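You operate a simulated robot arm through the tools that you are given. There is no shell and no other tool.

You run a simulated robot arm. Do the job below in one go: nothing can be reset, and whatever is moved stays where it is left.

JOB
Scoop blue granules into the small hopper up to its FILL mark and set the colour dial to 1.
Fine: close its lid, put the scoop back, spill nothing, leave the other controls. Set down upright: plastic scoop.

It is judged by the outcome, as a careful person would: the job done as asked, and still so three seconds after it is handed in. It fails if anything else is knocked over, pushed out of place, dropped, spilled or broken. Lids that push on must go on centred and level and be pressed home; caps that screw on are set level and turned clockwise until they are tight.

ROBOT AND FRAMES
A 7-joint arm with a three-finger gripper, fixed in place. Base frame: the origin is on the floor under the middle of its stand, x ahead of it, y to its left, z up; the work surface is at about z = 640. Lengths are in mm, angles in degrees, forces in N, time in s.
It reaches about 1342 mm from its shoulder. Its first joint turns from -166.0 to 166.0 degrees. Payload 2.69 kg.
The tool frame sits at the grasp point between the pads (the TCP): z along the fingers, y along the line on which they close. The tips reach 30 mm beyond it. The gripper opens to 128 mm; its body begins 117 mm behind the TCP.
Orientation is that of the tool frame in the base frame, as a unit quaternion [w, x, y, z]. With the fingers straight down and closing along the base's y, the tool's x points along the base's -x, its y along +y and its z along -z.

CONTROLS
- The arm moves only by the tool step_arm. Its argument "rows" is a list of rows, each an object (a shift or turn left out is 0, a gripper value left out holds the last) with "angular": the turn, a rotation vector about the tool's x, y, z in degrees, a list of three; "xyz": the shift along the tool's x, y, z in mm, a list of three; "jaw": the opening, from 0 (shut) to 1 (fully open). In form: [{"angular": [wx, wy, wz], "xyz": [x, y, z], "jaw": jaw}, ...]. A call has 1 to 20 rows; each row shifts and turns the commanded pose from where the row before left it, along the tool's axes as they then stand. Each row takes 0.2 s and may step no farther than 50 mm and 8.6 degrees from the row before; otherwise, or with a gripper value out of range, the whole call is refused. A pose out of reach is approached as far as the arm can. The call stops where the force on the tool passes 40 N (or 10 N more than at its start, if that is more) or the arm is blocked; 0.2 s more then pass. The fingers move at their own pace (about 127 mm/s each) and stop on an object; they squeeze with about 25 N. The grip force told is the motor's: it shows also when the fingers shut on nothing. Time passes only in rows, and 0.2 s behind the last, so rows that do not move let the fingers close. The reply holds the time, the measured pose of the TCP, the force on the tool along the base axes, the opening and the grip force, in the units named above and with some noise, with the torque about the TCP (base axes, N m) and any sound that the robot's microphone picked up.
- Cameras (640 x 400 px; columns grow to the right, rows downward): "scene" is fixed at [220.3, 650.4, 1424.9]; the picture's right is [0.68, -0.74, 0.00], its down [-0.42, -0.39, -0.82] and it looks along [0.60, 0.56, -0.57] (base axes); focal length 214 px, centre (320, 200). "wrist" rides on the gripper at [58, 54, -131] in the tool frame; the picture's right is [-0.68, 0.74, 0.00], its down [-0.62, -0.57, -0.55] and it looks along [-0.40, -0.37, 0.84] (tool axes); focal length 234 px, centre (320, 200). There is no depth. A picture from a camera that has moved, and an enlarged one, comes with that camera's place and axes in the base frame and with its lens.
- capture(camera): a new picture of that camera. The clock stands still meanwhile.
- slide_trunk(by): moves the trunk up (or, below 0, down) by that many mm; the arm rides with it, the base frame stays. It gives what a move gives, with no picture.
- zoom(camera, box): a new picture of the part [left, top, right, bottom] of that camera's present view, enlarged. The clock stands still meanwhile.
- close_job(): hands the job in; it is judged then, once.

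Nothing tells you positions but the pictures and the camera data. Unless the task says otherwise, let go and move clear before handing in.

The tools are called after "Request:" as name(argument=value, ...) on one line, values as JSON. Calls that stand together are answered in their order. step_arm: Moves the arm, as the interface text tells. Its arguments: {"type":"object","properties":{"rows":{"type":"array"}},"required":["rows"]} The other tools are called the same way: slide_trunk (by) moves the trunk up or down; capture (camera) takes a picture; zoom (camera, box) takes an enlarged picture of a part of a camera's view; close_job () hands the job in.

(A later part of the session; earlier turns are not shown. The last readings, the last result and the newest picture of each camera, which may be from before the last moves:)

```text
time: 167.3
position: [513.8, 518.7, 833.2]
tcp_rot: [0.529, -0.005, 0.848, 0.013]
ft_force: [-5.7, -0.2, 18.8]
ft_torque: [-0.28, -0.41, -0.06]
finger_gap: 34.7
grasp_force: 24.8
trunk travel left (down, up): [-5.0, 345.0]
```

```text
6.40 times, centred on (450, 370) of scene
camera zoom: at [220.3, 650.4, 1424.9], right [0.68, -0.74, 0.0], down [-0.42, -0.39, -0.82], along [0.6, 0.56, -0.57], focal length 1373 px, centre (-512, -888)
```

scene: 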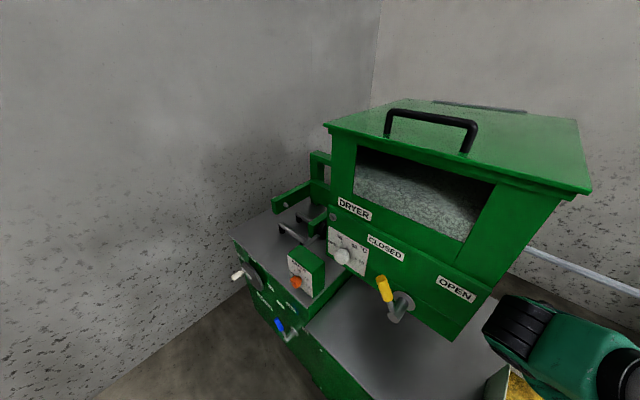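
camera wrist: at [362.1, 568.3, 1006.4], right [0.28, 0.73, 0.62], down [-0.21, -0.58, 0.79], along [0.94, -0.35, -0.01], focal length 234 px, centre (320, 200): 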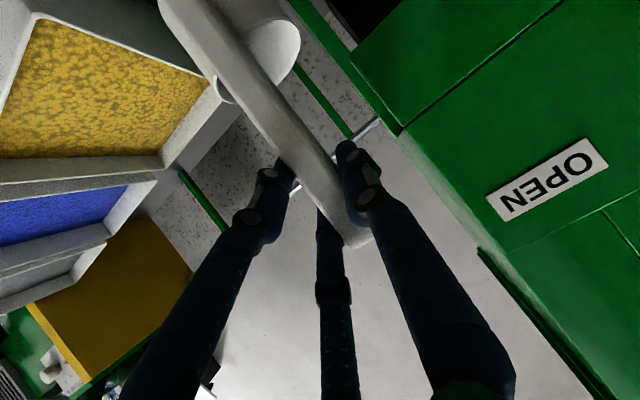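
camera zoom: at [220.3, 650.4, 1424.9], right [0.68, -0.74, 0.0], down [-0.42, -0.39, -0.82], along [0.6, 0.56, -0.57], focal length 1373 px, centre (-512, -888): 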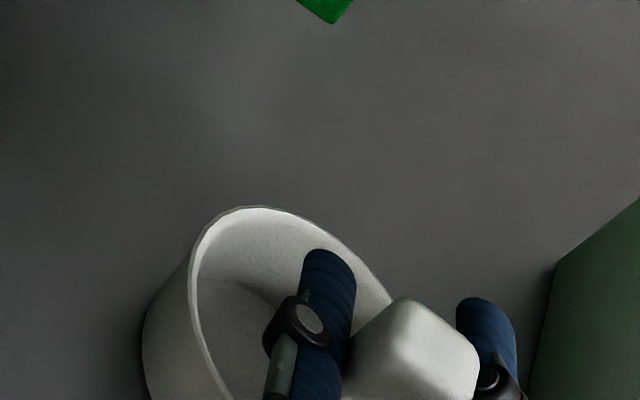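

It is back on the bench at its original place. I'm easing off and opening the fingers.

Request:
step_arm(rows=[{"xyz": [-1.6, 0, -0.8]}, {"jaw": 0.35}, {"jaw": 0.55}, {"jaw": 0.6}, {}])

Request:
capture(camera="wrist")

Request:
zoom(camera="scene", box=[400, 340, 500, 400])

```text
time: 168.5
position: [514.5, 517.7, 831.6]
tcp_rot: [0.528, -0.006, 0.849, 0.011]
ft_force: [-0.3, 0.5, -0.5]
ft_torque: [0.02, 0.01, 0.01]
finger_gap: 76.7
grasp_force: 0.0
trunk travel left (down, up): [-5.0, 345.0]
```

```text
taken
camera wrist: at [367.5, 569.0, 838.1], right [0.28, 0.73, 0.62], down [-0.21, -0.58, 0.79], along [0.94, -0.35, -0.01], focal length 234 px, centre (320, 200)
```

wrist: 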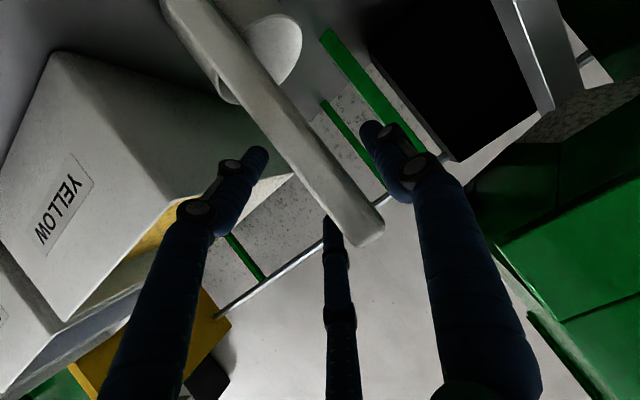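

```text
6.40 times, centred on (450, 370) of scene
camera zoom: at [220.3, 650.4, 1424.9], right [0.68, -0.74, 0.0], down [-0.42, -0.39, -0.82], along [0.6, 0.56, -0.57], focal length 1373 px, centre (-512, -888)
```

zoom: 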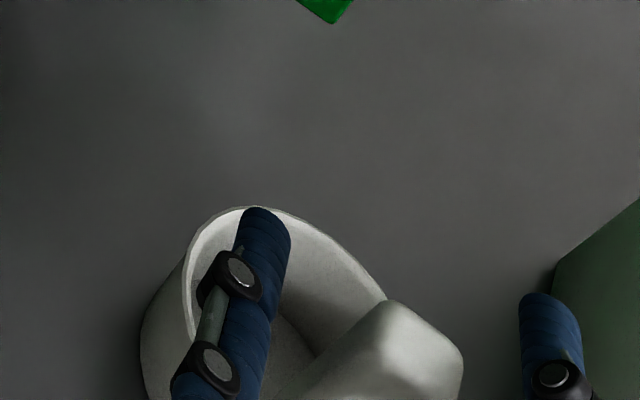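

The scoop stands upright in place. I'm backing the fingers straight off the handle.

Request:
step_arm(rows=[{"xyz": [0, 0, -20]}, {"xyz": [0, 0, -35]}, {"xyz": [0, 0, -40]}])

Request:
capture(camera="wrist")

Request:
zoom(camera="scene", box=[380, 320, 520, 400])

```text
time: 169.3
position: [429.5, 517.2, 873.5]
tcp_rot: [0.528, -0.006, 0.849, 0.011]
ft_force: [0.0, 0.3, 0.0]
ft_torque: [-0.02, -0.01, -0.03]
finger_gap: 77.1
grasp_force: 0.0
trunk travel left (down, up): [-5.0, 345.0]
```

```text
taken
camera wrist: at [282.8, 567.6, 880.3], right [0.28, 0.73, 0.62], down [-0.21, -0.58, 0.79], along [0.94, -0.35, -0.01], focal length 234 px, centre (320, 200)
```

wrist: 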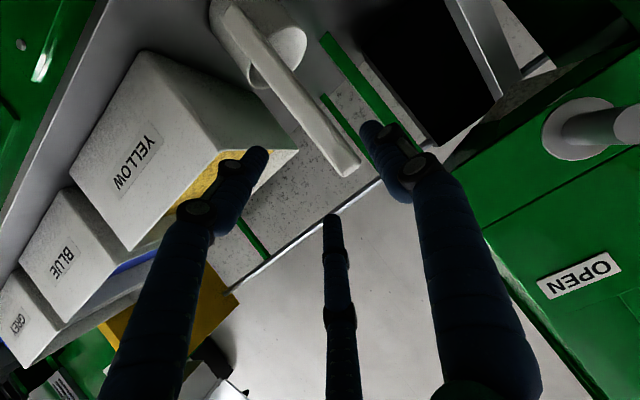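

```text
4.57 times, centred on (450, 360) of scene
camera zoom: at [220.3, 650.4, 1424.9], right [0.68, -0.74, 0.0], down [-0.42, -0.39, -0.82], along [0.6, 0.56, -0.57], focal length 980 px, centre (-274, -531)
```

zoom: 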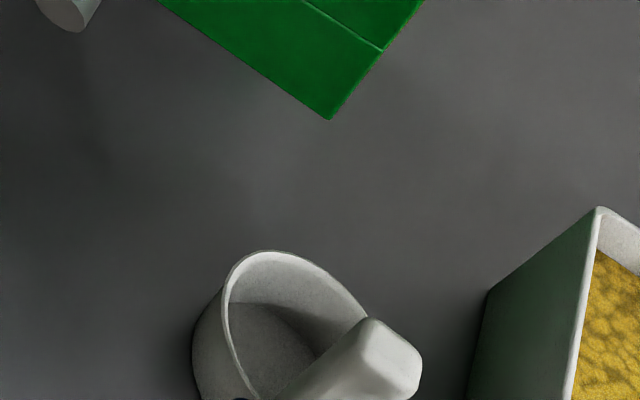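

The scoop is back, upright and empty. I'm now raising the hand and turning the fingers down, closing along x, to go close the hopper lid.

Request:
step_arm(rows=[{"xyz": [-33.6, 0, -16.6]}, {"xyz": [-33.6, 0, -16.6]}, {"xyz": [-33.6, 0, -16.6]}, {"xyz": [-33.6, -10, -16.6]}, {"angular": [0, 8, 0]}, {"angular": [0, 8, 0]}, {"angular": [0, 8, 0]}, {"angular": [0, 8, 0]}, {"angular": [0, 8, 0]}, {"angular": [0, 8, 0]}, {"angular": [0, 8, 0]}, {"angular": [0, 7.8, 0]}])

Request:
slide_trunk(by=110)

Request:
capture(camera="wrist")

```text
time: 171.9
position: [427.9, 503.8, 1025.2]
tcp_rot: [-0.001, -0.012, 1.0, 0.007]
ft_force: [-0.8, -0.3, 0.5]
ft_torque: [0.03, -0.09, -0.01]
finger_gap: 76.7
grasp_force: 0.1
trunk travel left (down, up): [-5.0, 345.0]
```

```text
time: 173.3
position: [427.2, 503.1, 1133.0]
tcp_rot: [0.0, -0.01, 1.0, 0.007]
ft_force: [0.4, -0.4, -0.8]
ft_torque: [0.02, 0.02, 0.03]
finger_gap: 76.7
grasp_force: 0.1
trunk travel left (down, up): [-115.0, 235.0]
```

```text
taken
camera wrist: at [367.2, 554.2, 1265.8], right [0.66, 0.75, 0.01], down [0.63, -0.56, 0.54], along [0.41, -0.35, -0.84], focal length 234 px, centre (320, 200)
```

wrist: 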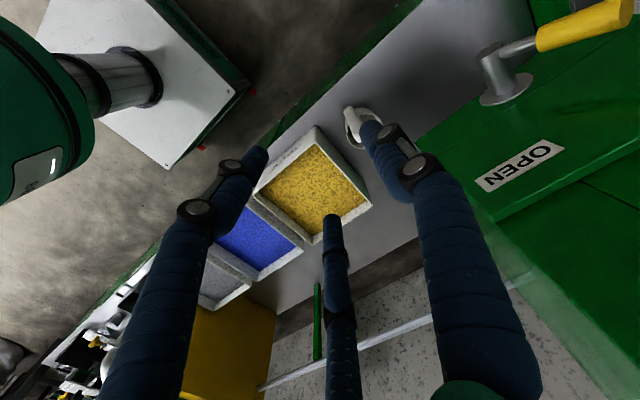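

I'm moving up and across toward the hopper side with the fingers down.

Request:
step_arm(rows=[{"xyz": [-11.8, -36.4, -24.5]}, {"xyz": [-11.8, -36.4, -24.5]}, {"xyz": [-11.8, -36.4, -24.5]}, {"xyz": [-11.8, -36.4, -24.5]}, {"xyz": [-11.8, -36.4, -24.5]}, {"xyz": [-11.8, -36.4, -24.5]}, {"xyz": [-11.8, -36.4, -24.5]}, {"xyz": [-11.8, -36.4, -24.5]}, {"xyz": [-11.8, -36.4, -24.5]}, {"xyz": [-11.8, -36.4, -24.5]}, {"xyz": [-11.8, -36.4, -24.5]}])

Request:
capture(camera="wrist")

Request:
step_arm(rows=[{"angular": [0, 0, 8.2]}, {"angular": [0, 0, 8.2]}, {"angular": [0, 0, 8.2]}, {"angular": [0, 0, 8.2]}, {"angular": [0, 0, 8.2]}, {"angular": [0, 0, 8.2]}, {"angular": [0, 0, 8.2]}, {"angular": [0, 0, 8.2]}, {"angular": [0, 0, 8.2]}, {"angular": [0, 0, 8.2]}, {"angular": [0, 0, 8.2]}])

Request:
capture(camera="wrist")

```text
time: 175.7
position: [565.2, 101.3, 1395.6]
tcp_rot: [-0.001, -0.01, 1.0, 0.007]
ft_force: [-0.4, 0.2, -0.3]
ft_torque: [-0.02, -0.02, -0.05]
finger_gap: 76.7
grasp_force: 0.0
trunk travel left (down, up): [-115.0, 235.0]
```

```text
taken
camera wrist: at [504.9, 151.7, 1530.3], right [0.66, 0.75, 0.01], down [0.63, -0.56, 0.54], along [0.41, -0.35, -0.84], focal length 234 px, centre (320, 200)
```

wrist: 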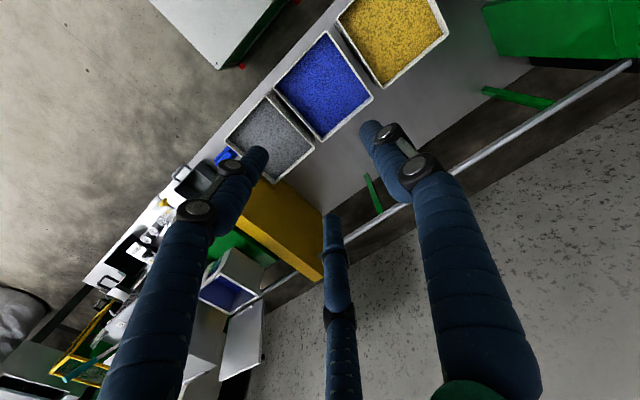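

```text
time: 178.1
position: [567.0, 102.5, 1398.1]
tcp_rot: [-0.006, 0.701, 0.713, 0.003]
ft_force: [0.2, -0.4, 0.3]
ft_torque: [-0.02, -0.06, -0.02]
finger_gap: 76.9
grasp_force: 0.0
trunk travel left (down, up): [-115.0, 235.0]
```

```text
taken
camera wrist: at [618.4, 159.7, 1530.4], right [0.75, -0.66, -0.01], down [-0.56, -0.63, 0.54], along [-0.37, -0.4, -0.84], focal length 234 px, centre (320, 200)
```

wrist: 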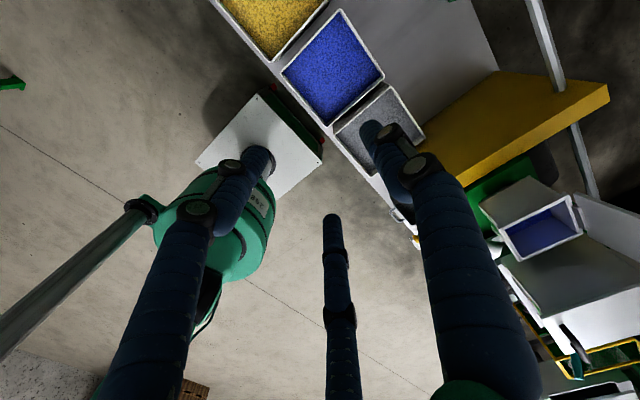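

The bins look undisturbed. I'm moving over to the open hopper lid.

Request:
step_arm(rows=[{"xyz": [-43.9, 12.1, -2.9]}, {"xyz": [-43.9, 12.1, -2.9]}, {"xyz": [-43.9, 12.1, -2.9]}, {"xyz": [-43.9, 12.1, -2.9]}, {"xyz": [-43.9, 12.1, -2.9]}, {"xyz": [-43.9, 12.1, -2.9]}, {"xyz": [-43.9, 12.1, -2.9]}, {"xyz": [-43.9, 12.1, -2.9]}, {"xyz": [-43.9, 12.1, -2.9]}, {"xyz": [-43.9, 12.1, -2.9]}, {"xyz": [-43.9, 12.1, -2.9]}])

Request:
capture(camera="wrist")

Request:
zoom(camera="wrist", box=[260, 0, 460, 140])

```text
time: 180.5
position: [710.5, -380.8, 1425.3]
tcp_rot: [-0.006, 0.701, 0.713, 0.005]
ft_force: [-0.9, -0.3, -1.0]
ft_torque: [0.0, 0.0, 0.0]
finger_gap: 76.8
grasp_force: 0.0
trunk travel left (down, up): [-115.0, 235.0]
```

```text
taken
camera wrist: at [760.9, -322.4, 1557.2], right [0.75, -0.66, -0.01], down [-0.55, -0.63, 0.54], along [-0.36, -0.4, -0.84], focal length 234 px, centre (320, 200)
```

wrist: 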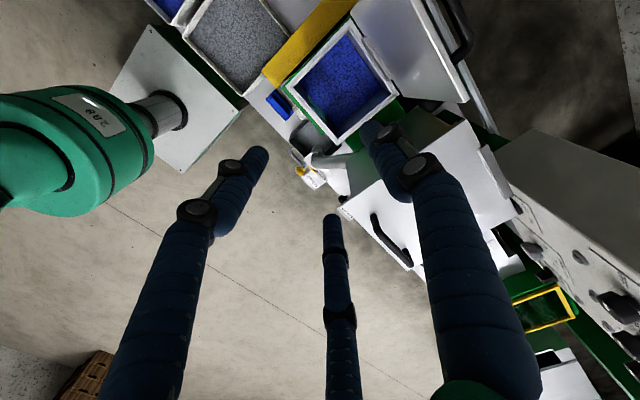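

```text
2.86 times, centred on (360, 70) of wrist
camera zoom: at [760.9, -322.4, 1557.2], right [0.75, -0.66, -0.01], down [-0.55, -0.63, 0.54], along [-0.36, -0.4, -0.84], focal length 669 px, centre (206, 571)
```

zoom: 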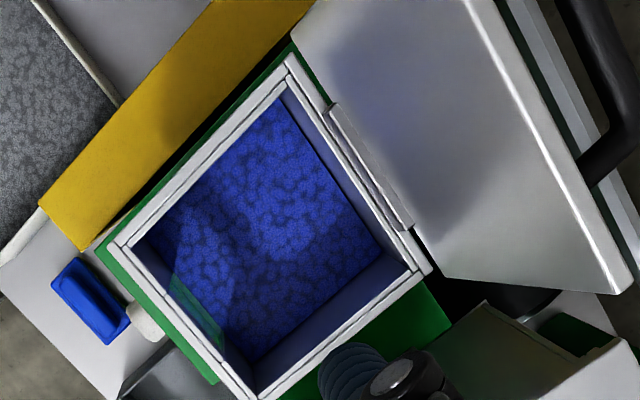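

The hopper and surroundings are clean. The open lid's bar should be near (877, -381, 1266). I'm moving above it with the fingers nearly closed to re-grip it from above.

Request:
step_arm(rows=[{"xyz": [0, 40, 5], "jaw": 0.3}, {"xyz": [0, 40, 5]}, {"xyz": [0, 40, 5]}, {"xyz": [0, 40, 5]}])

Request:
capture(camera="wrist")

Request:
zoom(camera="wrist", box=[220, 60, 440, 220])

```text
time: 181.5
position: [873.0, -375.5, 1399.6]
tcp_rot: [-0.008, 0.701, 0.713, 0.003]
ft_force: [1.8, -1.5, 0.2]
ft_torque: [0.09, 0.18, 0.02]
finger_gap: 38.4
grasp_force: 0.1
trunk travel left (down, up): [-115.0, 235.0]
```

```text
taken
camera wrist: at [923.9, -316.6, 1531.9], right [0.75, -0.66, -0.01], down [-0.55, -0.63, 0.54], along [-0.37, -0.4, -0.84], focal length 234 px, centre (320, 200)
```

wrist: 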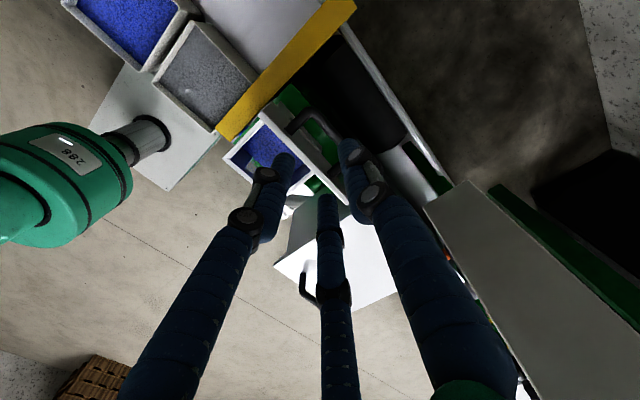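

```text
2.50 times, centred on (330, 140) of wrist
camera zoom: at [923.9, -316.6, 1531.9], right [0.75, -0.66, -0.01], down [-0.55, -0.63, 0.54], along [-0.37, -0.4, -0.84], focal length 585 px, centre (295, 350)
```

zoom: 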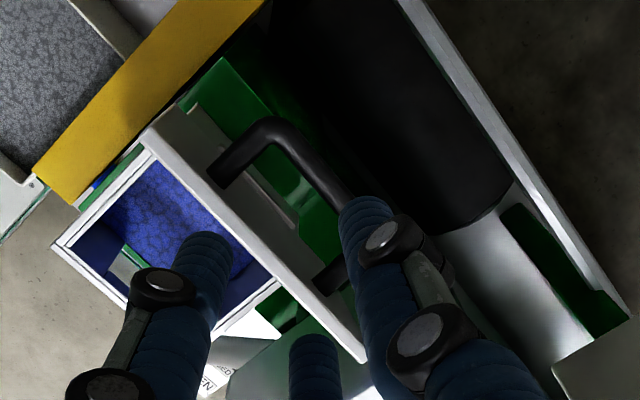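

From here I see that two fingers would have to fit between the handle's posts, which is tight. If I turn the hand 180°, only a single finger goes between the bar and the lid. I'm doing that turn here in free space.

Request:
step_arm(rows=[{"xyz": [0, 0, -15]}, {"angular": [0.067, -0.03, -8.52]}, {"angular": [0.067, -0.03, -8.52]}, {"angular": [0.067, -0.03, -8.52]}, {"angular": [0.067, -0.03, -8.52]}, {"angular": [0.067, -0.03, -8.52]}, {"angular": [0.067, -0.03, -8.52]}, {"angular": [0.067, -0.03, -8.52]}, {"angular": [0.067, -0.03, -8.52]}, {"angular": [0.067, -0.03, -8.52]}, {"angular": [0.067, -0.03, -8.52]}, {"angular": [0.067, -0.03, -8.52]}])

Request:
step_arm(rows=[{"angular": [0.067, -0.03, -8.52]}, {"angular": [0.067, -0.03, -8.52]}, {"angular": [0.067, -0.03, -8.52]}, {"angular": [0.067, -0.03, -8.52]}, {"angular": [0.067, -0.03, -8.52]}, {"angular": [0.067, -0.03, -8.52]}, {"angular": [0.067, -0.03, -8.52]}, {"angular": [0.067, -0.03, -8.52]}, {"angular": [0.067, -0.03, -8.52]}, {"angular": [0.067, -0.03, -8.52]}])

Request:
capture(camera="wrist")

Request:
zoom(camera="wrist", box=[220, 60, 440, 220])

```text
time: 184.1
position: [869.6, -374.3, 1416.7]
tcp_rot: [-0.002, -0.043, 0.999, 0.001]
ft_force: [-0.4, -0.1, 0.0]
ft_torque: [0.03, 0.01, 0.0]
finger_gap: 38.6
grasp_force: 0.1
trunk travel left (down, up): [-115.0, 235.0]
```

```text
time: 186.3
position: [868.8, -374.4, 1418.5]
tcp_rot: [0.0, 0.708, -0.706, 0.003]
ft_force: [-0.7, -0.7, -0.8]
ft_torque: [-0.01, -0.04, -0.02]
finger_gap: 38.4
grasp_force: 0.3
trunk travel left (down, up): [-115.0, 235.0]
```

```text
taken
camera wrist: at [813.2, -433.6, 1549.7], right [-0.74, 0.68, -0.01], down [0.56, 0.62, 0.55], along [0.38, 0.4, -0.83], focal length 234 px, centre (320, 200)
```

wrist: 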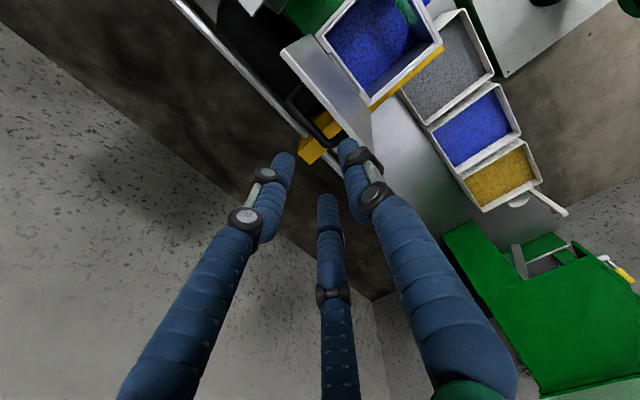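

```text
2.50 times, centred on (330, 140) of wrist
camera zoom: at [813.2, -433.6, 1549.7], right [-0.74, 0.68, -0.01], down [0.56, 0.62, 0.55], along [0.38, 0.4, -0.83], focal length 585 px, centre (295, 350)
```

zoom: 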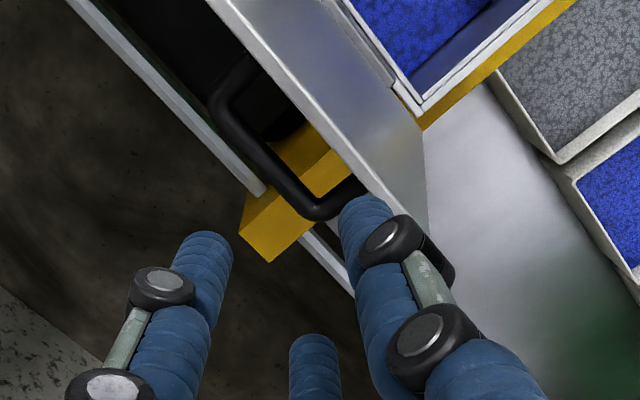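

The bar is precisely located now: x≈876, y≈-385, top at z≈1271. I'm aligning over it with a 32 mm gap and descending most of the way.

Request:
step_arm(rows=[{"xyz": [10.6, -13.7, 0], "jaw": 0.25}, {"xyz": [0, 0, 25]}, {"xyz": [0, 0, 25]}, {"xyz": [0, 0, 25]}])

Request:
capture(camera="wrist")

Request:
zoom(camera="wrist", box=[220, 60, 440, 220])

```text
time: 187.3
position: [872.5, -380.7, 1347.7]
tcp_rot: [-0.002, 0.707, -0.707, 0.007]
ft_force: [-1.0, 0.5, 2.9]
ft_torque: [-0.09, -0.22, 0.01]
finger_gap: 31.8
grasp_force: 0.0
out of reach, approached as far as the arm can: row 1
trunk travel left (down, up): [-115.0, 235.0]
```

```text
taken
camera wrist: at [815.5, -438.3, 1479.7], right [-0.74, 0.68, -0.01], down [0.56, 0.62, 0.55], along [0.38, 0.4, -0.83], focal length 234 px, centre (320, 200)
```

wrist: 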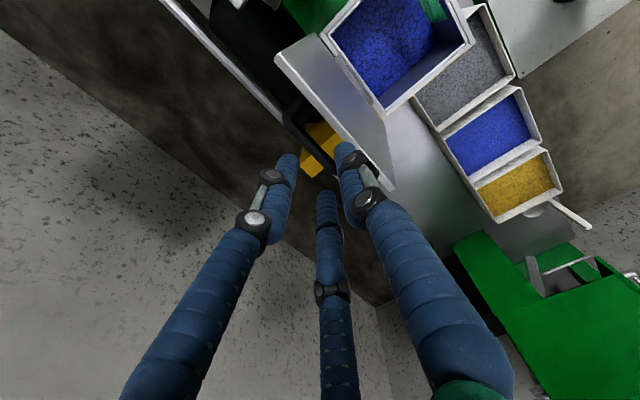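

```text
2.50 times, centred on (330, 140) of wrist
camera zoom: at [815.5, -438.3, 1479.7], right [-0.74, 0.68, -0.01], down [0.56, 0.62, 0.55], along [0.38, 0.4, -0.83], focal length 585 px, centre (295, 350)
```

zoom: 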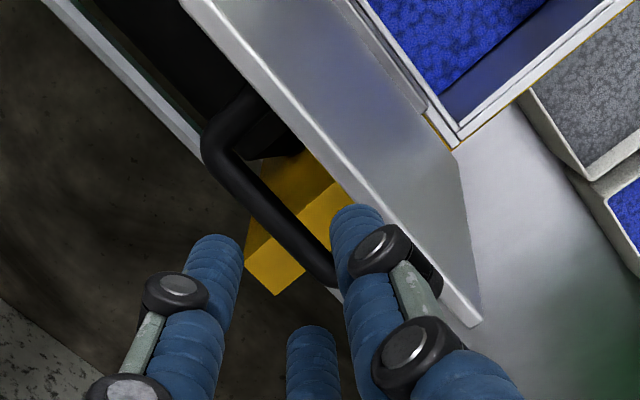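

Reach was slightly limited higher up. Now lower, I'm shifting the last 10 mm outward before going further down.

Request:
step_arm(rows=[{"xyz": [4, -10, 0]}, {}])

Request:
zoom(camera="wrist", box=[220, 60, 440, 220])

```text
time: 187.9
position: [885.7, -384.8, 1342.2]
tcp_rot: [0.0, -0.707, 0.707, -0.004]
ft_force: [0.2, 0.0, -0.3]
ft_torque: [-0.01, 0.01, -0.01]
finger_gap: 32.0
grasp_force: 0.1
trunk travel left (down, up): [-115.0, 235.0]
```

```text
2.50 times, centred on (330, 140) of wrist
camera zoom: at [829.1, -443.6, 1473.7], right [-0.74, 0.68, -0.01], down [0.56, 0.62, 0.55], along [0.38, 0.4, -0.83], focal length 585 px, centre (295, 350)
```

zoom: 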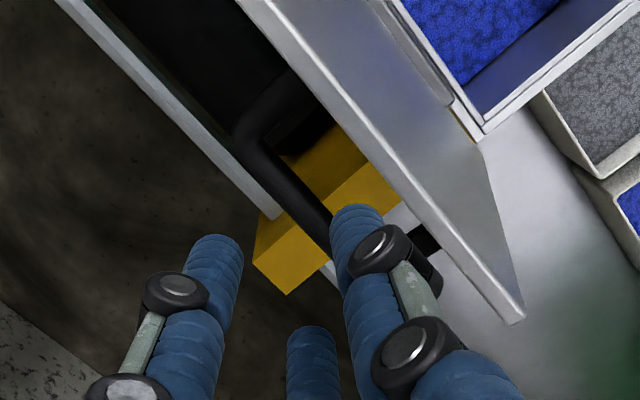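

The single finger is lined up with the slot between the bar and the lid. I'm descending in small steps, watching force.

Request:
step_arm(rows=[{"xyz": [0, 2.5, 10]}, {"xyz": [0, 0, 15]}])

Request:
step_arm(rows=[{"xyz": [0, 0, 15]}, {}])

Request:
zoom(camera="wrist", box=[220, 60, 440, 220])

```text
time: 188.5
position: [883.1, -385.6, 1317.8]
tcp_rot: [0.001, -0.707, 0.707, -0.003]
ft_force: [0.0, -0.9, 0.3]
ft_torque: [0.0, -0.01, -0.02]
finger_gap: 32.1
grasp_force: 0.1
trunk travel left (down, up): [-115.0, 235.0]
```

```text
time: 189.1
position: [884.5, -387.0, 1303.1]
tcp_rot: [0.001, -0.707, 0.707, -0.003]
ft_force: [0.8, 0.6, 0.7]
ft_torque: [0.02, -0.01, -0.03]
finger_gap: 32.2
grasp_force: 0.1
trunk travel left (down, up): [-115.0, 235.0]
```

```text
2.50 times, centred on (330, 140) of wrist
camera zoom: at [828.0, -444.7, 1434.3], right [-0.74, 0.68, -0.01], down [0.56, 0.62, 0.55], along [0.38, 0.4, -0.83], focal length 585 px, centre (295, 350)
```

zoom: 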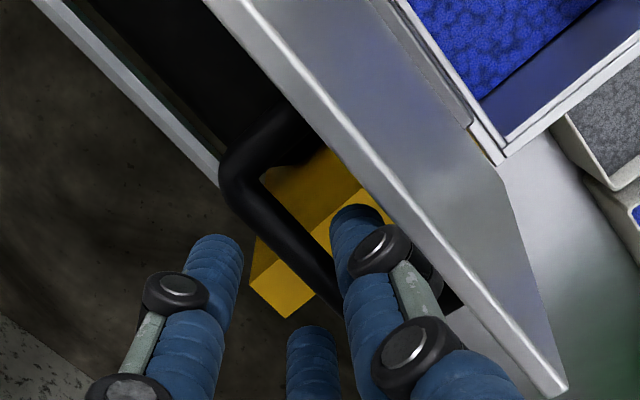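

The finger is entering the slot cleanly. I'm going down the last 27 mm, then closing on the bar.

Request:
step_arm(rows=[{"xyz": [0, 0, 14]}, {"xyz": [0, 0, 13]}, {}])

Request:
zoom(camera="wrist", box=[220, 60, 440, 220])

```text
time: 189.9
position: [883.8, -386.2, 1275.2]
tcp_rot: [0.001, -0.707, 0.707, -0.004]
ft_force: [0.4, 0.3, -0.2]
ft_torque: [0.0, 0.02, -0.02]
finger_gap: 32.2
grasp_force: 0.0
trunk travel left (down, up): [-115.0, 235.0]
```

```text
2.50 times, centred on (330, 140) of wrist
camera zoom: at [827.1, -443.8, 1407.7], right [-0.74, 0.68, -0.01], down [0.56, 0.62, 0.55], along [0.38, 0.4, -0.83], focal length 585 px, centre (295, 350)
```

zoom: 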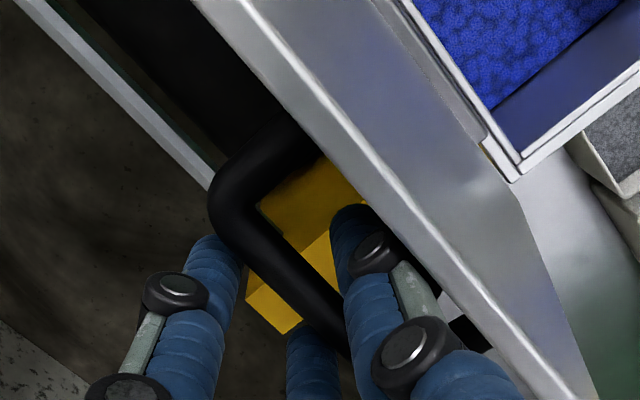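

The bar is between the fingers with no contact force. I'm closing on it.

Request:
step_arm(rows=[{"jaw": 0.1}, {"jaw": 0.0}, {"jaw": 0.0}, {"jaw": 0.0}])

Request:
zoom(camera="wrist", box=[220, 60, 440, 220])

```text
time: 190.9
position: [883.5, -386.1, 1275.7]
tcp_rot: [0.001, -0.707, 0.707, -0.003]
ft_force: [-4.1, 3.7, -7.5]
ft_torque: [0.02, 0.04, -0.7]
finger_gap: 19.5
grasp_force: 45.0
trunk travel left (down, up): [-115.0, 235.0]
```

```text
2.50 times, centred on (330, 140) of wrist
camera zoom: at [827.1, -443.7, 1407.0], right [-0.74, 0.68, -0.01], down [0.56, 0.62, 0.55], along [0.38, 0.4, -0.84], focal length 585 px, centre (295, 350)
```

zoom: 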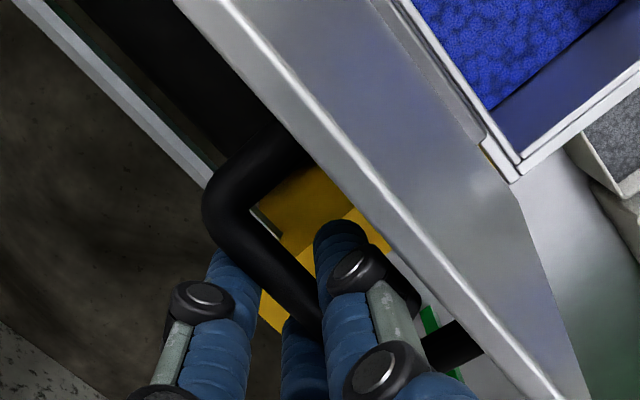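

The bar is gripped firmly. I'm swinging the lid forward along the same arc, first about 40°.

Request:
step_arm(rows=[{"xyz": [0, 9.75, -4.4]}, {"xyz": [0, 9.75, -4.4]}, {"xyz": [0, 10.4, -2.65]}, {"xyz": [0, 10.4, -2.65]}, {"xyz": [0, 10.7, -0.8]}, {"xyz": [0, 10.7, -0.8]}, {"xyz": [0, 10.65, 1.05]}, {"xyz": [0, 10.65, 1.05]}])

Request:
capture(camera="wrist")

```text
time: 192.7
position: [799.4, -385.3, 1288.2]
tcp_rot: [-0.002, 0.707, -0.707, 0.003]
ft_force: [-0.9, 0.4, -0.1]
ft_torque: [0.34, 0.1, -0.59]
finger_gap: 19.4
grasp_force: 44.6
trunk travel left (down, up): [-115.0, 235.0]
```

```text
taken
camera wrist: at [743.9, -443.7, 1419.7], right [-0.74, 0.68, 0.0], down [0.56, 0.62, 0.55], along [0.38, 0.4, -0.84], focal length 234 px, centre (320, 200)
```

wrist: 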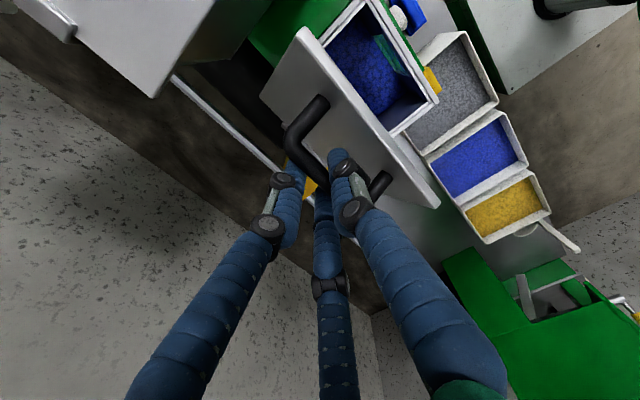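

The lid follows smoothly. I'm continuing the arc down toward closed.

Request:
step_arm(rows=[{"xyz": [0, 10.35, 2.9]}, {"xyz": [0, 10.35, 2.9]}, {"xyz": [0, 9.65, 4.65]}, {"xyz": [0, 9.65, 4.65]}, {"xyz": [0, 8.7, 6.25]}, {"xyz": [0, 8.7, 6.25]}, {"xyz": [0, 7.5, 7.7]}, {"xyz": [0, 7.5, 7.7]}])

Request:
capture(camera="wrist")

```text
time: 194.5
position: [729.4, -385.0, 1245.0]
tcp_rot: [0.001, -0.707, 0.707, -0.002]
ft_force: [2.7, -1.4, -2.7]
ft_torque: [0.08, -0.03, -0.24]
finger_gap: 19.6
grasp_force: 44.0
trunk travel left (down, up): [-115.0, 235.0]
```

```text
taken
camera wrist: at [672.8, -443.6, 1376.8], right [-0.74, 0.68, -0.01], down [0.56, 0.62, 0.55], along [0.38, 0.4, -0.84], focal length 234 px, centre (320, 200)
```

wrist: 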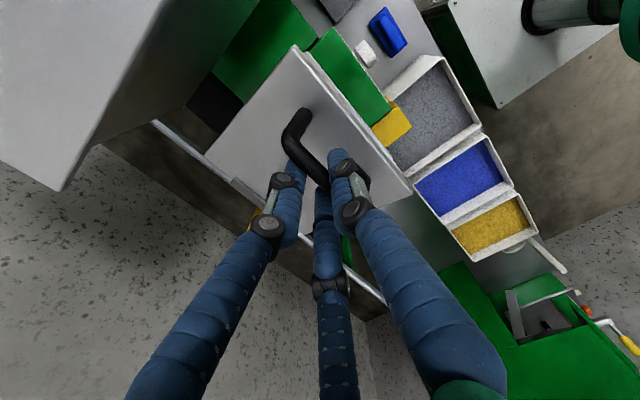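

I'm continuing the last ~20° gently until the lid seats.

Request:
step_arm(rows=[{"xyz": [0, 6.05, 8.85]}, {"xyz": [0, 6.05, 8.85]}, {"xyz": [0, 4.4, 9.75]}, {"xyz": [0, 3.5, 7]}])

Request:
step_arm(rows=[{"xyz": [0, 1, 3]}, {"xyz": [0, 0.5, 2]}])

Request:
capture(camera="wrist")

```text
time: 195.5
position: [709.0, -385.7, 1210.1]
tcp_rot: [-0.002, 0.707, -0.707, 0.004]
ft_force: [7.8, 3.5, -1.3]
ft_torque: [0.26, -0.18, -0.04]
finger_gap: 19.3
grasp_force: 44.2
trunk travel left (down, up): [-115.0, 235.0]
```

```text
time: 196.1
position: [706.7, -385.9, 1206.3]
tcp_rot: [-0.001, 0.708, -0.707, 0.003]
ft_force: [9.2, -1.5, 1.1]
ft_torque: [0.11, -0.11, 0.06]
finger_gap: 19.2
grasp_force: 44.3
trunk travel left (down, up): [-115.0, 235.0]
```

```text
taken
camera wrist: at [651.5, -443.4, 1337.8], right [-0.74, 0.68, -0.01], down [0.56, 0.62, 0.55], along [0.38, 0.4, -0.84], focal length 234 px, centre (320, 200)
```

wrist: 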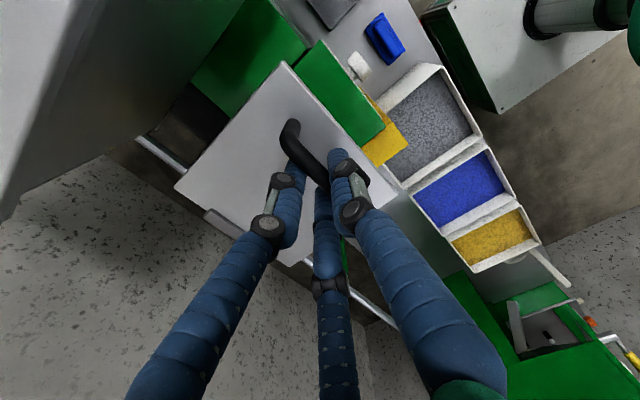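

Nearly closed. I'm pressing down a few millimetres more to feel it seat.

Request:
step_arm(rows=[{"xyz": [0, -1, 2]}, {"xyz": [0, 0, 2]}])

Request:
step_arm(rows=[{"xyz": [0, 0, 2]}, {}])

```text
time: 196.7
position: [707.6, -385.8, 1206.9]
tcp_rot: [0.002, -0.707, 0.707, -0.005]
ft_force: [0.5, -1.0, 30.1]
ft_torque: [1.02, 0.17, 0.08]
finger_gap: 19.4
grasp_force: 44.2
trunk travel left (down, up): [-115.0, 235.0]
```

```text
time: 197.1
position: [706.6, -386.2, 1206.7]
tcp_rot: [0.002, -0.707, 0.707, -0.007]
ft_force: [-11.4, 7.1, 12.8]
ft_torque: [0.37, 0.14, 0.03]
finger_gap: 19.4
grasp_force: 44.8
trunk travel left (down, up): [-115.0, 235.0]
stopped in row 2: the force on the tool passed its limit at 43 N (the readings are from after the stop); the commanded pose is now the measured one
```

The lid is fully seated and pressed. I'm releasing the bar and lifting off.

Request:
step_arm(rows=[{"xyz": [0, 0, -1.5], "jaw": 0.25}, {"jaw": 0.45}, {"xyz": [0, 0, -15]}, {"xyz": [0, 0, -30]}, {"xyz": [0, 0, -40]}, {"xyz": [0, 0, -40]}])

Request:
capture(camera="wrist")

Request:
zoom(camera="wrist", box=[160, 60, 400, 280])

```text
time: 198.5
position: [707.1, -386.2, 1331.6]
tcp_rot: [-0.003, 0.708, -0.707, 0.006]
ft_force: [1.3, 0.0, -0.5]
ft_torque: [0.03, 0.0, 0.01]
finger_gap: 57.2
grasp_force: 0.2
trunk travel left (down, up): [-115.0, 235.0]
```

```text
taken
camera wrist: at [650.5, -443.5, 1462.3], right [-0.74, 0.68, -0.01], down [0.56, 0.62, 0.55], along [0.38, 0.4, -0.83], focal length 234 px, centre (320, 200)
```

wrist: 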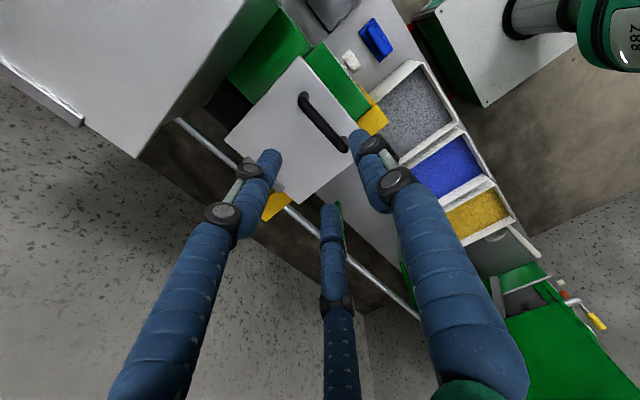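

```text
1.82 times, centred on (280, 170) of wrist
camera zoom: at [650.5, -443.5, 1462.3], right [-0.74, 0.68, -0.01], down [0.56, 0.62, 0.55], along [0.38, 0.4, -0.83], focal length 426 px, centre (393, 254)
```

zoom: 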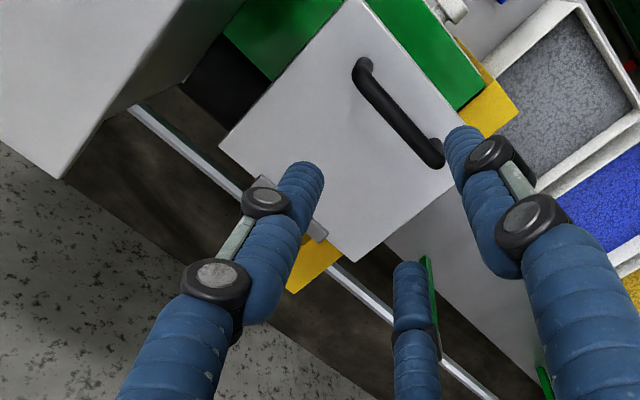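

The lid is closed and flat. Next is the colour dial. The panel is vertical at x≈645 and the knob axis at y≈-383, z≈929, with ticks 60° apart. I'm backing away and reorienting the hand to face the panel.

Request:
step_arm(rows=[{"xyz": [-21.5, 36.8, -5], "jaw": 0.5}, {"xyz": [-21.5, 36.8, -5]}, {"xyz": [-21.5, 36.8, -5]}, {"xyz": [-21.5, 36.8, -5]}, {"angular": [0, 0, 8.18]}, {"angular": [0, 0, 8.18]}, {"angular": [0, 0, 8.18]}, {"angular": [0, 0, 8.18]}, {"angular": [0, 0, 8.18]}, {"angular": [0, 0, 8.18]}, {"angular": [0, 0, 8.18]}, {"angular": [0, 0, 8.18]}, {"angular": [0, 0, 8.18]}, {"angular": [0, 0, 8.18]}, {"angular": [0, 0, 8.18]}])

Request:
slide_trunk(by=-110)

Request:
capture(camera="wrist")

```text
time: 201.7
position: [559.6, -299.3, 1347.2]
tcp_rot: [0.005, 0.001, 1.0, -0.003]
ft_force: [0.0, 0.6, -0.1]
ft_torque: [0.01, 0.01, 0.02]
finger_gap: 64.1
grasp_force: 0.0
trunk travel left (down, up): [-115.0, 235.0]
```

```text
time: 203.1
position: [558.9, -299.6, 1238.8]
tcp_rot: [0.007, -0.001, 1.0, -0.003]
ft_force: [0.0, -0.9, -0.6]
ft_torque: [-0.01, -0.02, 0.01]
finger_gap: 63.8
grasp_force: 0.1
trunk travel left (down, up): [-5.0, 345.0]
```

```text
taken
camera wrist: at [498.6, -244.9, 1369.4], right [0.68, 0.74, 0.0], down [0.61, -0.56, 0.56], along [0.41, -0.38, -0.83], focal length 234 px, centre (320, 200)
```

wrist: 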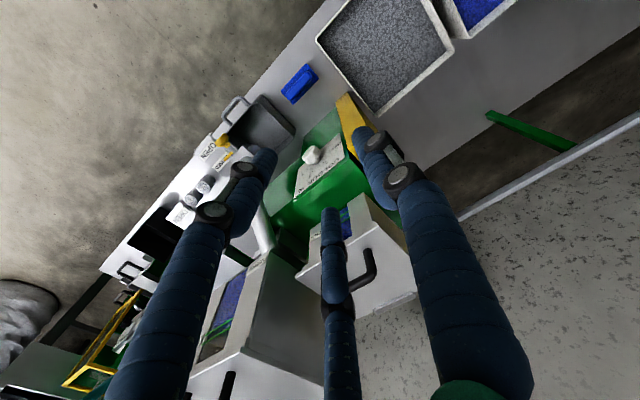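

Request:
zoom(camera="wrist", box=[200, 60, 400, 220])

Request:
zoom(camera="wrist", box=[270, 110, 370, 190])

```text
2.50 times, centred on (300, 140) of wrist
camera zoom: at [498.6, -244.9, 1369.4], right [0.68, 0.74, 0.0], down [0.61, -0.56, 0.56], along [0.41, -0.38, -0.83], focal length 585 px, centre (370, 350)
```

zoom: 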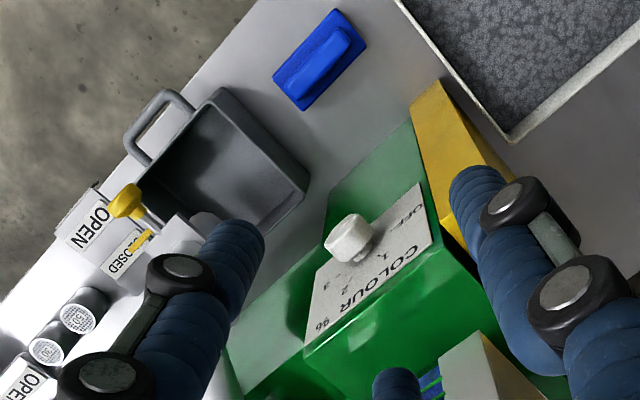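

```text
5.00 times, centred on (320, 150) of wrist
camera zoom: at [498.6, -244.9, 1369.4], right [0.68, 0.74, 0.0], down [0.61, -0.56, 0.56], along [0.41, -0.38, -0.83], focal length 1171 px, centre (320, 450)
```

zoom: 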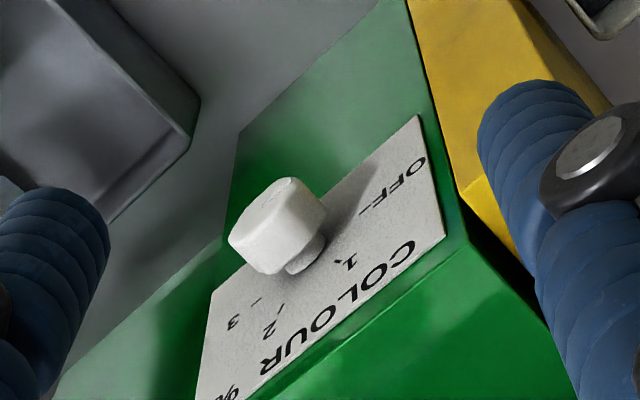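

The front of the green box is a plain vertical face, so there's clear space in front of the knob. I'm pitching to the planned approach (about 22° down, 13° yaw) and moving in front of and above the knob.

Request:
step_arm(rows=[{"angular": [1.037, -7.555, 1.037]}, {"angular": [1.037, -7.555, 1.037]}, {"angular": [1.037, -7.555, 1.037]}, {"angular": [1.037, -7.555, 1.037]}, {"angular": [1.037, -7.555, 1.037]}, {"angular": [1.037, -7.555, 1.037]}, {"angular": [1.037, -7.555, 1.037]}, {"angular": [1.037, -7.555, 1.037]}, {"angular": [1.037, -7.555, 1.037]}])

Request:
step_arm(rows=[{"xyz": [34.1, -13, 12.6]}, {"xyz": [34.1, -13, 12.6]}, {"xyz": [34.1, -13, 12.6]}, {"xyz": [34.1, -13, 12.6]}, {"xyz": [34.1, -13, 12.6]}])

Request:
capture(camera="wrist")

```text
time: 205.1
position: [558.0, -298.6, 1240.8]
tcp_rot: [0.564, 0.075, 0.818, -0.08]
ft_force: [-0.8, 0.8, 1.0]
ft_torque: [-0.03, 0.02, -0.08]
finger_gap: 64.0
grasp_force: 0.1
trunk travel left (down, up): [-5.0, 345.0]
```

```text
time: 206.3
position: [541.7, -368.1, 1060.7]
tcp_rot: [0.564, 0.075, 0.819, -0.08]
ft_force: [-1.2, 0.9, 1.2]
ft_torque: [0.01, 0.03, -0.06]
finger_gap: 64.0
grasp_force: 0.2
trunk travel left (down, up): [-5.0, 345.0]
```

```text
taken
camera wrist: at [412.1, -285.3, 1050.8], right [0.39, 0.7, 0.6], down [-0.4, -0.46, 0.79], along [0.83, -0.55, 0.1], focal length 234 px, centre (320, 200)
```

wrist: 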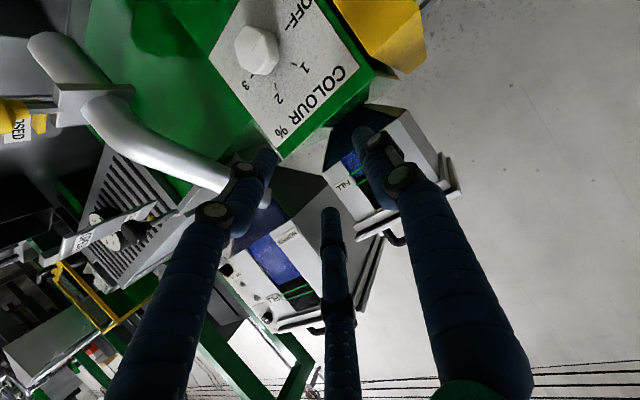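

The planned pose was reached. I'm zooming in on the knob and also on the hopper window for a level check.

Request:
zoom(camera="wrist", box=[200, 0, 380, 160])

Request:
zoom(camera="wrist", box=[320, 110, 470, 250])

```text
2.50 times, centred on (290, 80) of wrist
camera zoom: at [412.1, -285.3, 1050.8], right [0.39, 0.7, 0.6], down [-0.4, -0.46, 0.79], along [0.83, -0.55, 0.1], focal length 585 px, centre (395, 500)
```

zoom: 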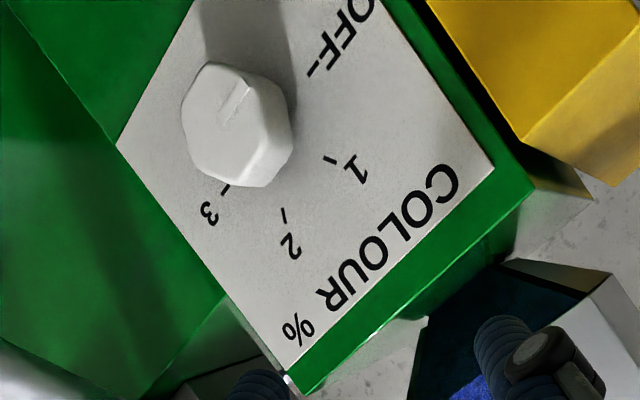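

```text
2.86 times, centred on (395, 180) of wrist
camera zoom: at [412.1, -285.3, 1050.8], right [0.39, 0.7, 0.6], down [-0.4, -0.46, 0.79], along [0.83, -0.55, 0.1], focal length 669 px, centre (106, 257)
```

zoom: 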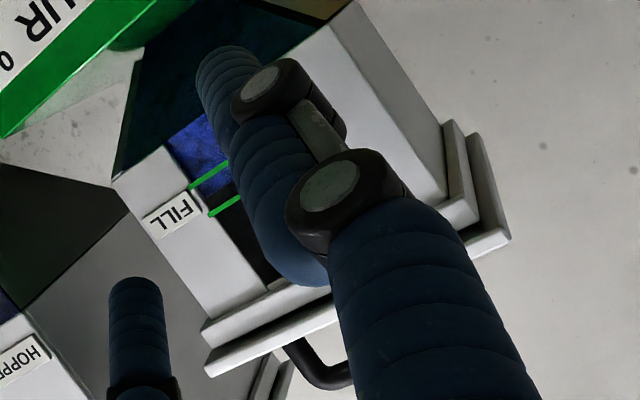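

The knob is octagonal with its rib pointing at OFF, and its axis is at y≈-383, z≈928. I'm moving down to a point 44 mm in front of it, in line with the approach direction.

Request:
step_arm(rows=[{"xyz": [24.6, 0.9, 16.4]}, {"xyz": [24.6, 0.9, 16.4]}, {"xyz": [24.6, 0.9, 16.4]}, {"xyz": [24.6, 0.9, 16.4]}])

Request:
capture(camera="wrist")

Request:
zoom(camera="wrist", box=[220, 80, 420, 260])

```text
time: 207.3
position: [567.1, -376.8, 944.9]
tcp_rot: [0.563, 0.076, 0.819, -0.08]
ft_force: [0.0, 0.7, 1.0]
ft_torque: [0.0, -0.02, -0.01]
finger_gap: 64.0
grasp_force: 0.1
trunk travel left (down, up): [-5.0, 345.0]
```

```text
taken
camera wrist: at [436.8, -294.7, 935.6], right [0.4, 0.7, 0.6], down [-0.4, -0.46, 0.79], along [0.83, -0.56, 0.1], focal length 234 px, centre (320, 200)
```

wrist: 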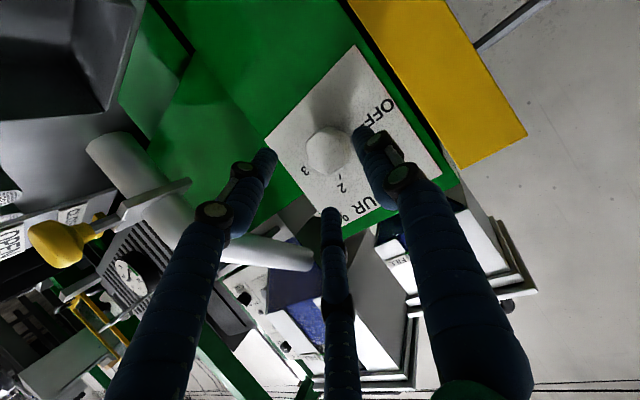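

```text
2.22 times, centred on (320, 170) of wrist
camera zoom: at [436.8, -294.7, 935.6], right [0.4, 0.7, 0.6], down [-0.4, -0.46, 0.79], along [0.83, -0.56, 0.1], focal length 520 px, centre (320, 267)
```

zoom: 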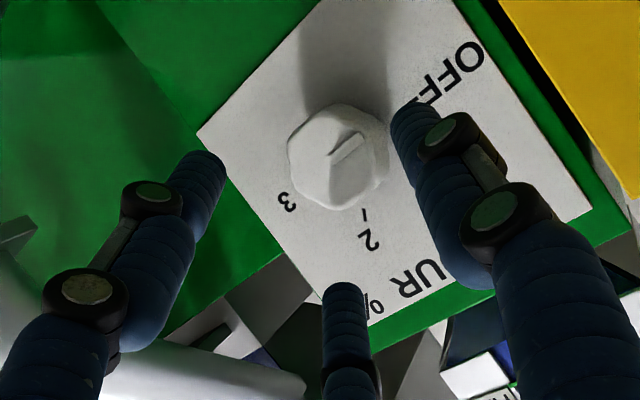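

The knob is nicely centred between the fingers. I'm flattening the approach tilt by 5° for a fuller grip and checking the alignment again.

Request:
step_arm(rows=[{"angular": [-1.25, -2.17, 0]}, {"angular": [-1.25, -2.17, 0]}, {"xyz": [5.3, 1.3, 0.9]}, {}])

Request:
capture(camera="wrist")

Request:
zoom(camera="wrist", box=[220, 80, 420, 260])

```text
time: 208.3
position: [566.7, -376.0, 940.2]
tcp_rot: [0.595, 0.06, 0.799, -0.064]
ft_force: [-0.2, -0.2, 0.5]
ft_torque: [0.0, -0.02, 0.0]
finger_gap: 63.9
grasp_force: 0.0
trunk travel left (down, up): [-5.0, 345.0]
```

```text
taken
camera wrist: at [435.2, -299.4, 919.6], right [0.32, 0.71, 0.63], down [-0.44, -0.47, 0.76], along [0.84, -0.52, 0.16], focal length 234 px, centre (320, 200)
```

wrist: 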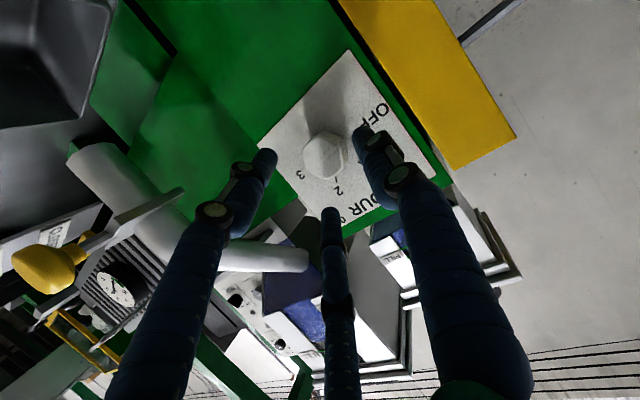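

```text
2.22 times, centred on (320, 170) of wrist
camera zoom: at [435.2, -299.4, 919.6], right [0.32, 0.71, 0.63], down [-0.44, -0.47, 0.76], along [0.84, -0.52, 0.16], focal length 520 px, centre (320, 267)
```

zoom: 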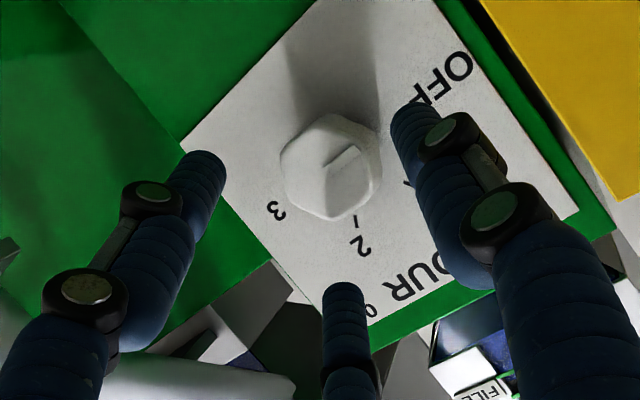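

The tool axis lines up with the knob's centre to within about 2 mm. I'm advancing onto the knob in small steps.

Request:
step_arm(rows=[{"xyz": [0, 0, 12]}, {"xyz": [0, 0, 12]}])

Request:
step_arm(rows=[{"xyz": [0, 0, 9]}, {"xyz": [0, 0, 9]}, {}])

Request:
capture(camera="wrist")

Request:
zoom(camera="wrist", box=[220, 80, 420, 260])

```text
time: 208.9
position: [589.2, -380.3, 931.9]
tcp_rot: [0.594, 0.06, 0.799, -0.064]
ft_force: [0.2, 0.5, 0.4]
ft_torque: [-0.02, 0.03, 0.01]
finger_gap: 64.0
grasp_force: 0.1
trunk travel left (down, up): [-5.0, 345.0]
```

```text
time: 209.7
position: [605.9, -384.2, 926.2]
tcp_rot: [0.595, 0.061, 0.799, -0.064]
ft_force: [0.2, -0.3, 0.5]
ft_torque: [-0.01, 0.01, -0.02]
finger_gap: 64.0
grasp_force: 0.2
trunk travel left (down, up): [-5.0, 345.0]
```

```text
taken
camera wrist: at [474.2, -306.8, 907.6], right [0.32, 0.71, 0.63], down [-0.44, -0.47, 0.76], along [0.84, -0.52, 0.16], focal length 234 px, centre (320, 200)
```

wrist: 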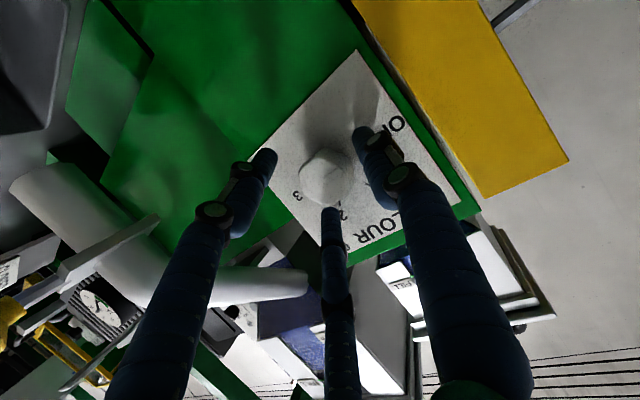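

```text
2.22 times, centred on (320, 170) of wrist
camera zoom: at [474.2, -306.8, 907.6], right [0.32, 0.71, 0.63], down [-0.44, -0.47, 0.76], along [0.84, -0.52, 0.16], focal length 520 px, centre (320, 267)
```

zoom: 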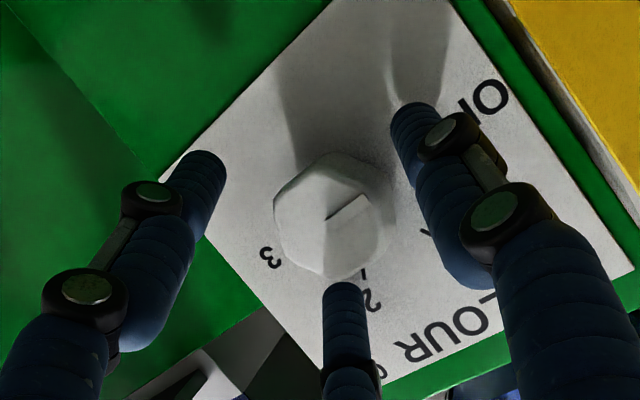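

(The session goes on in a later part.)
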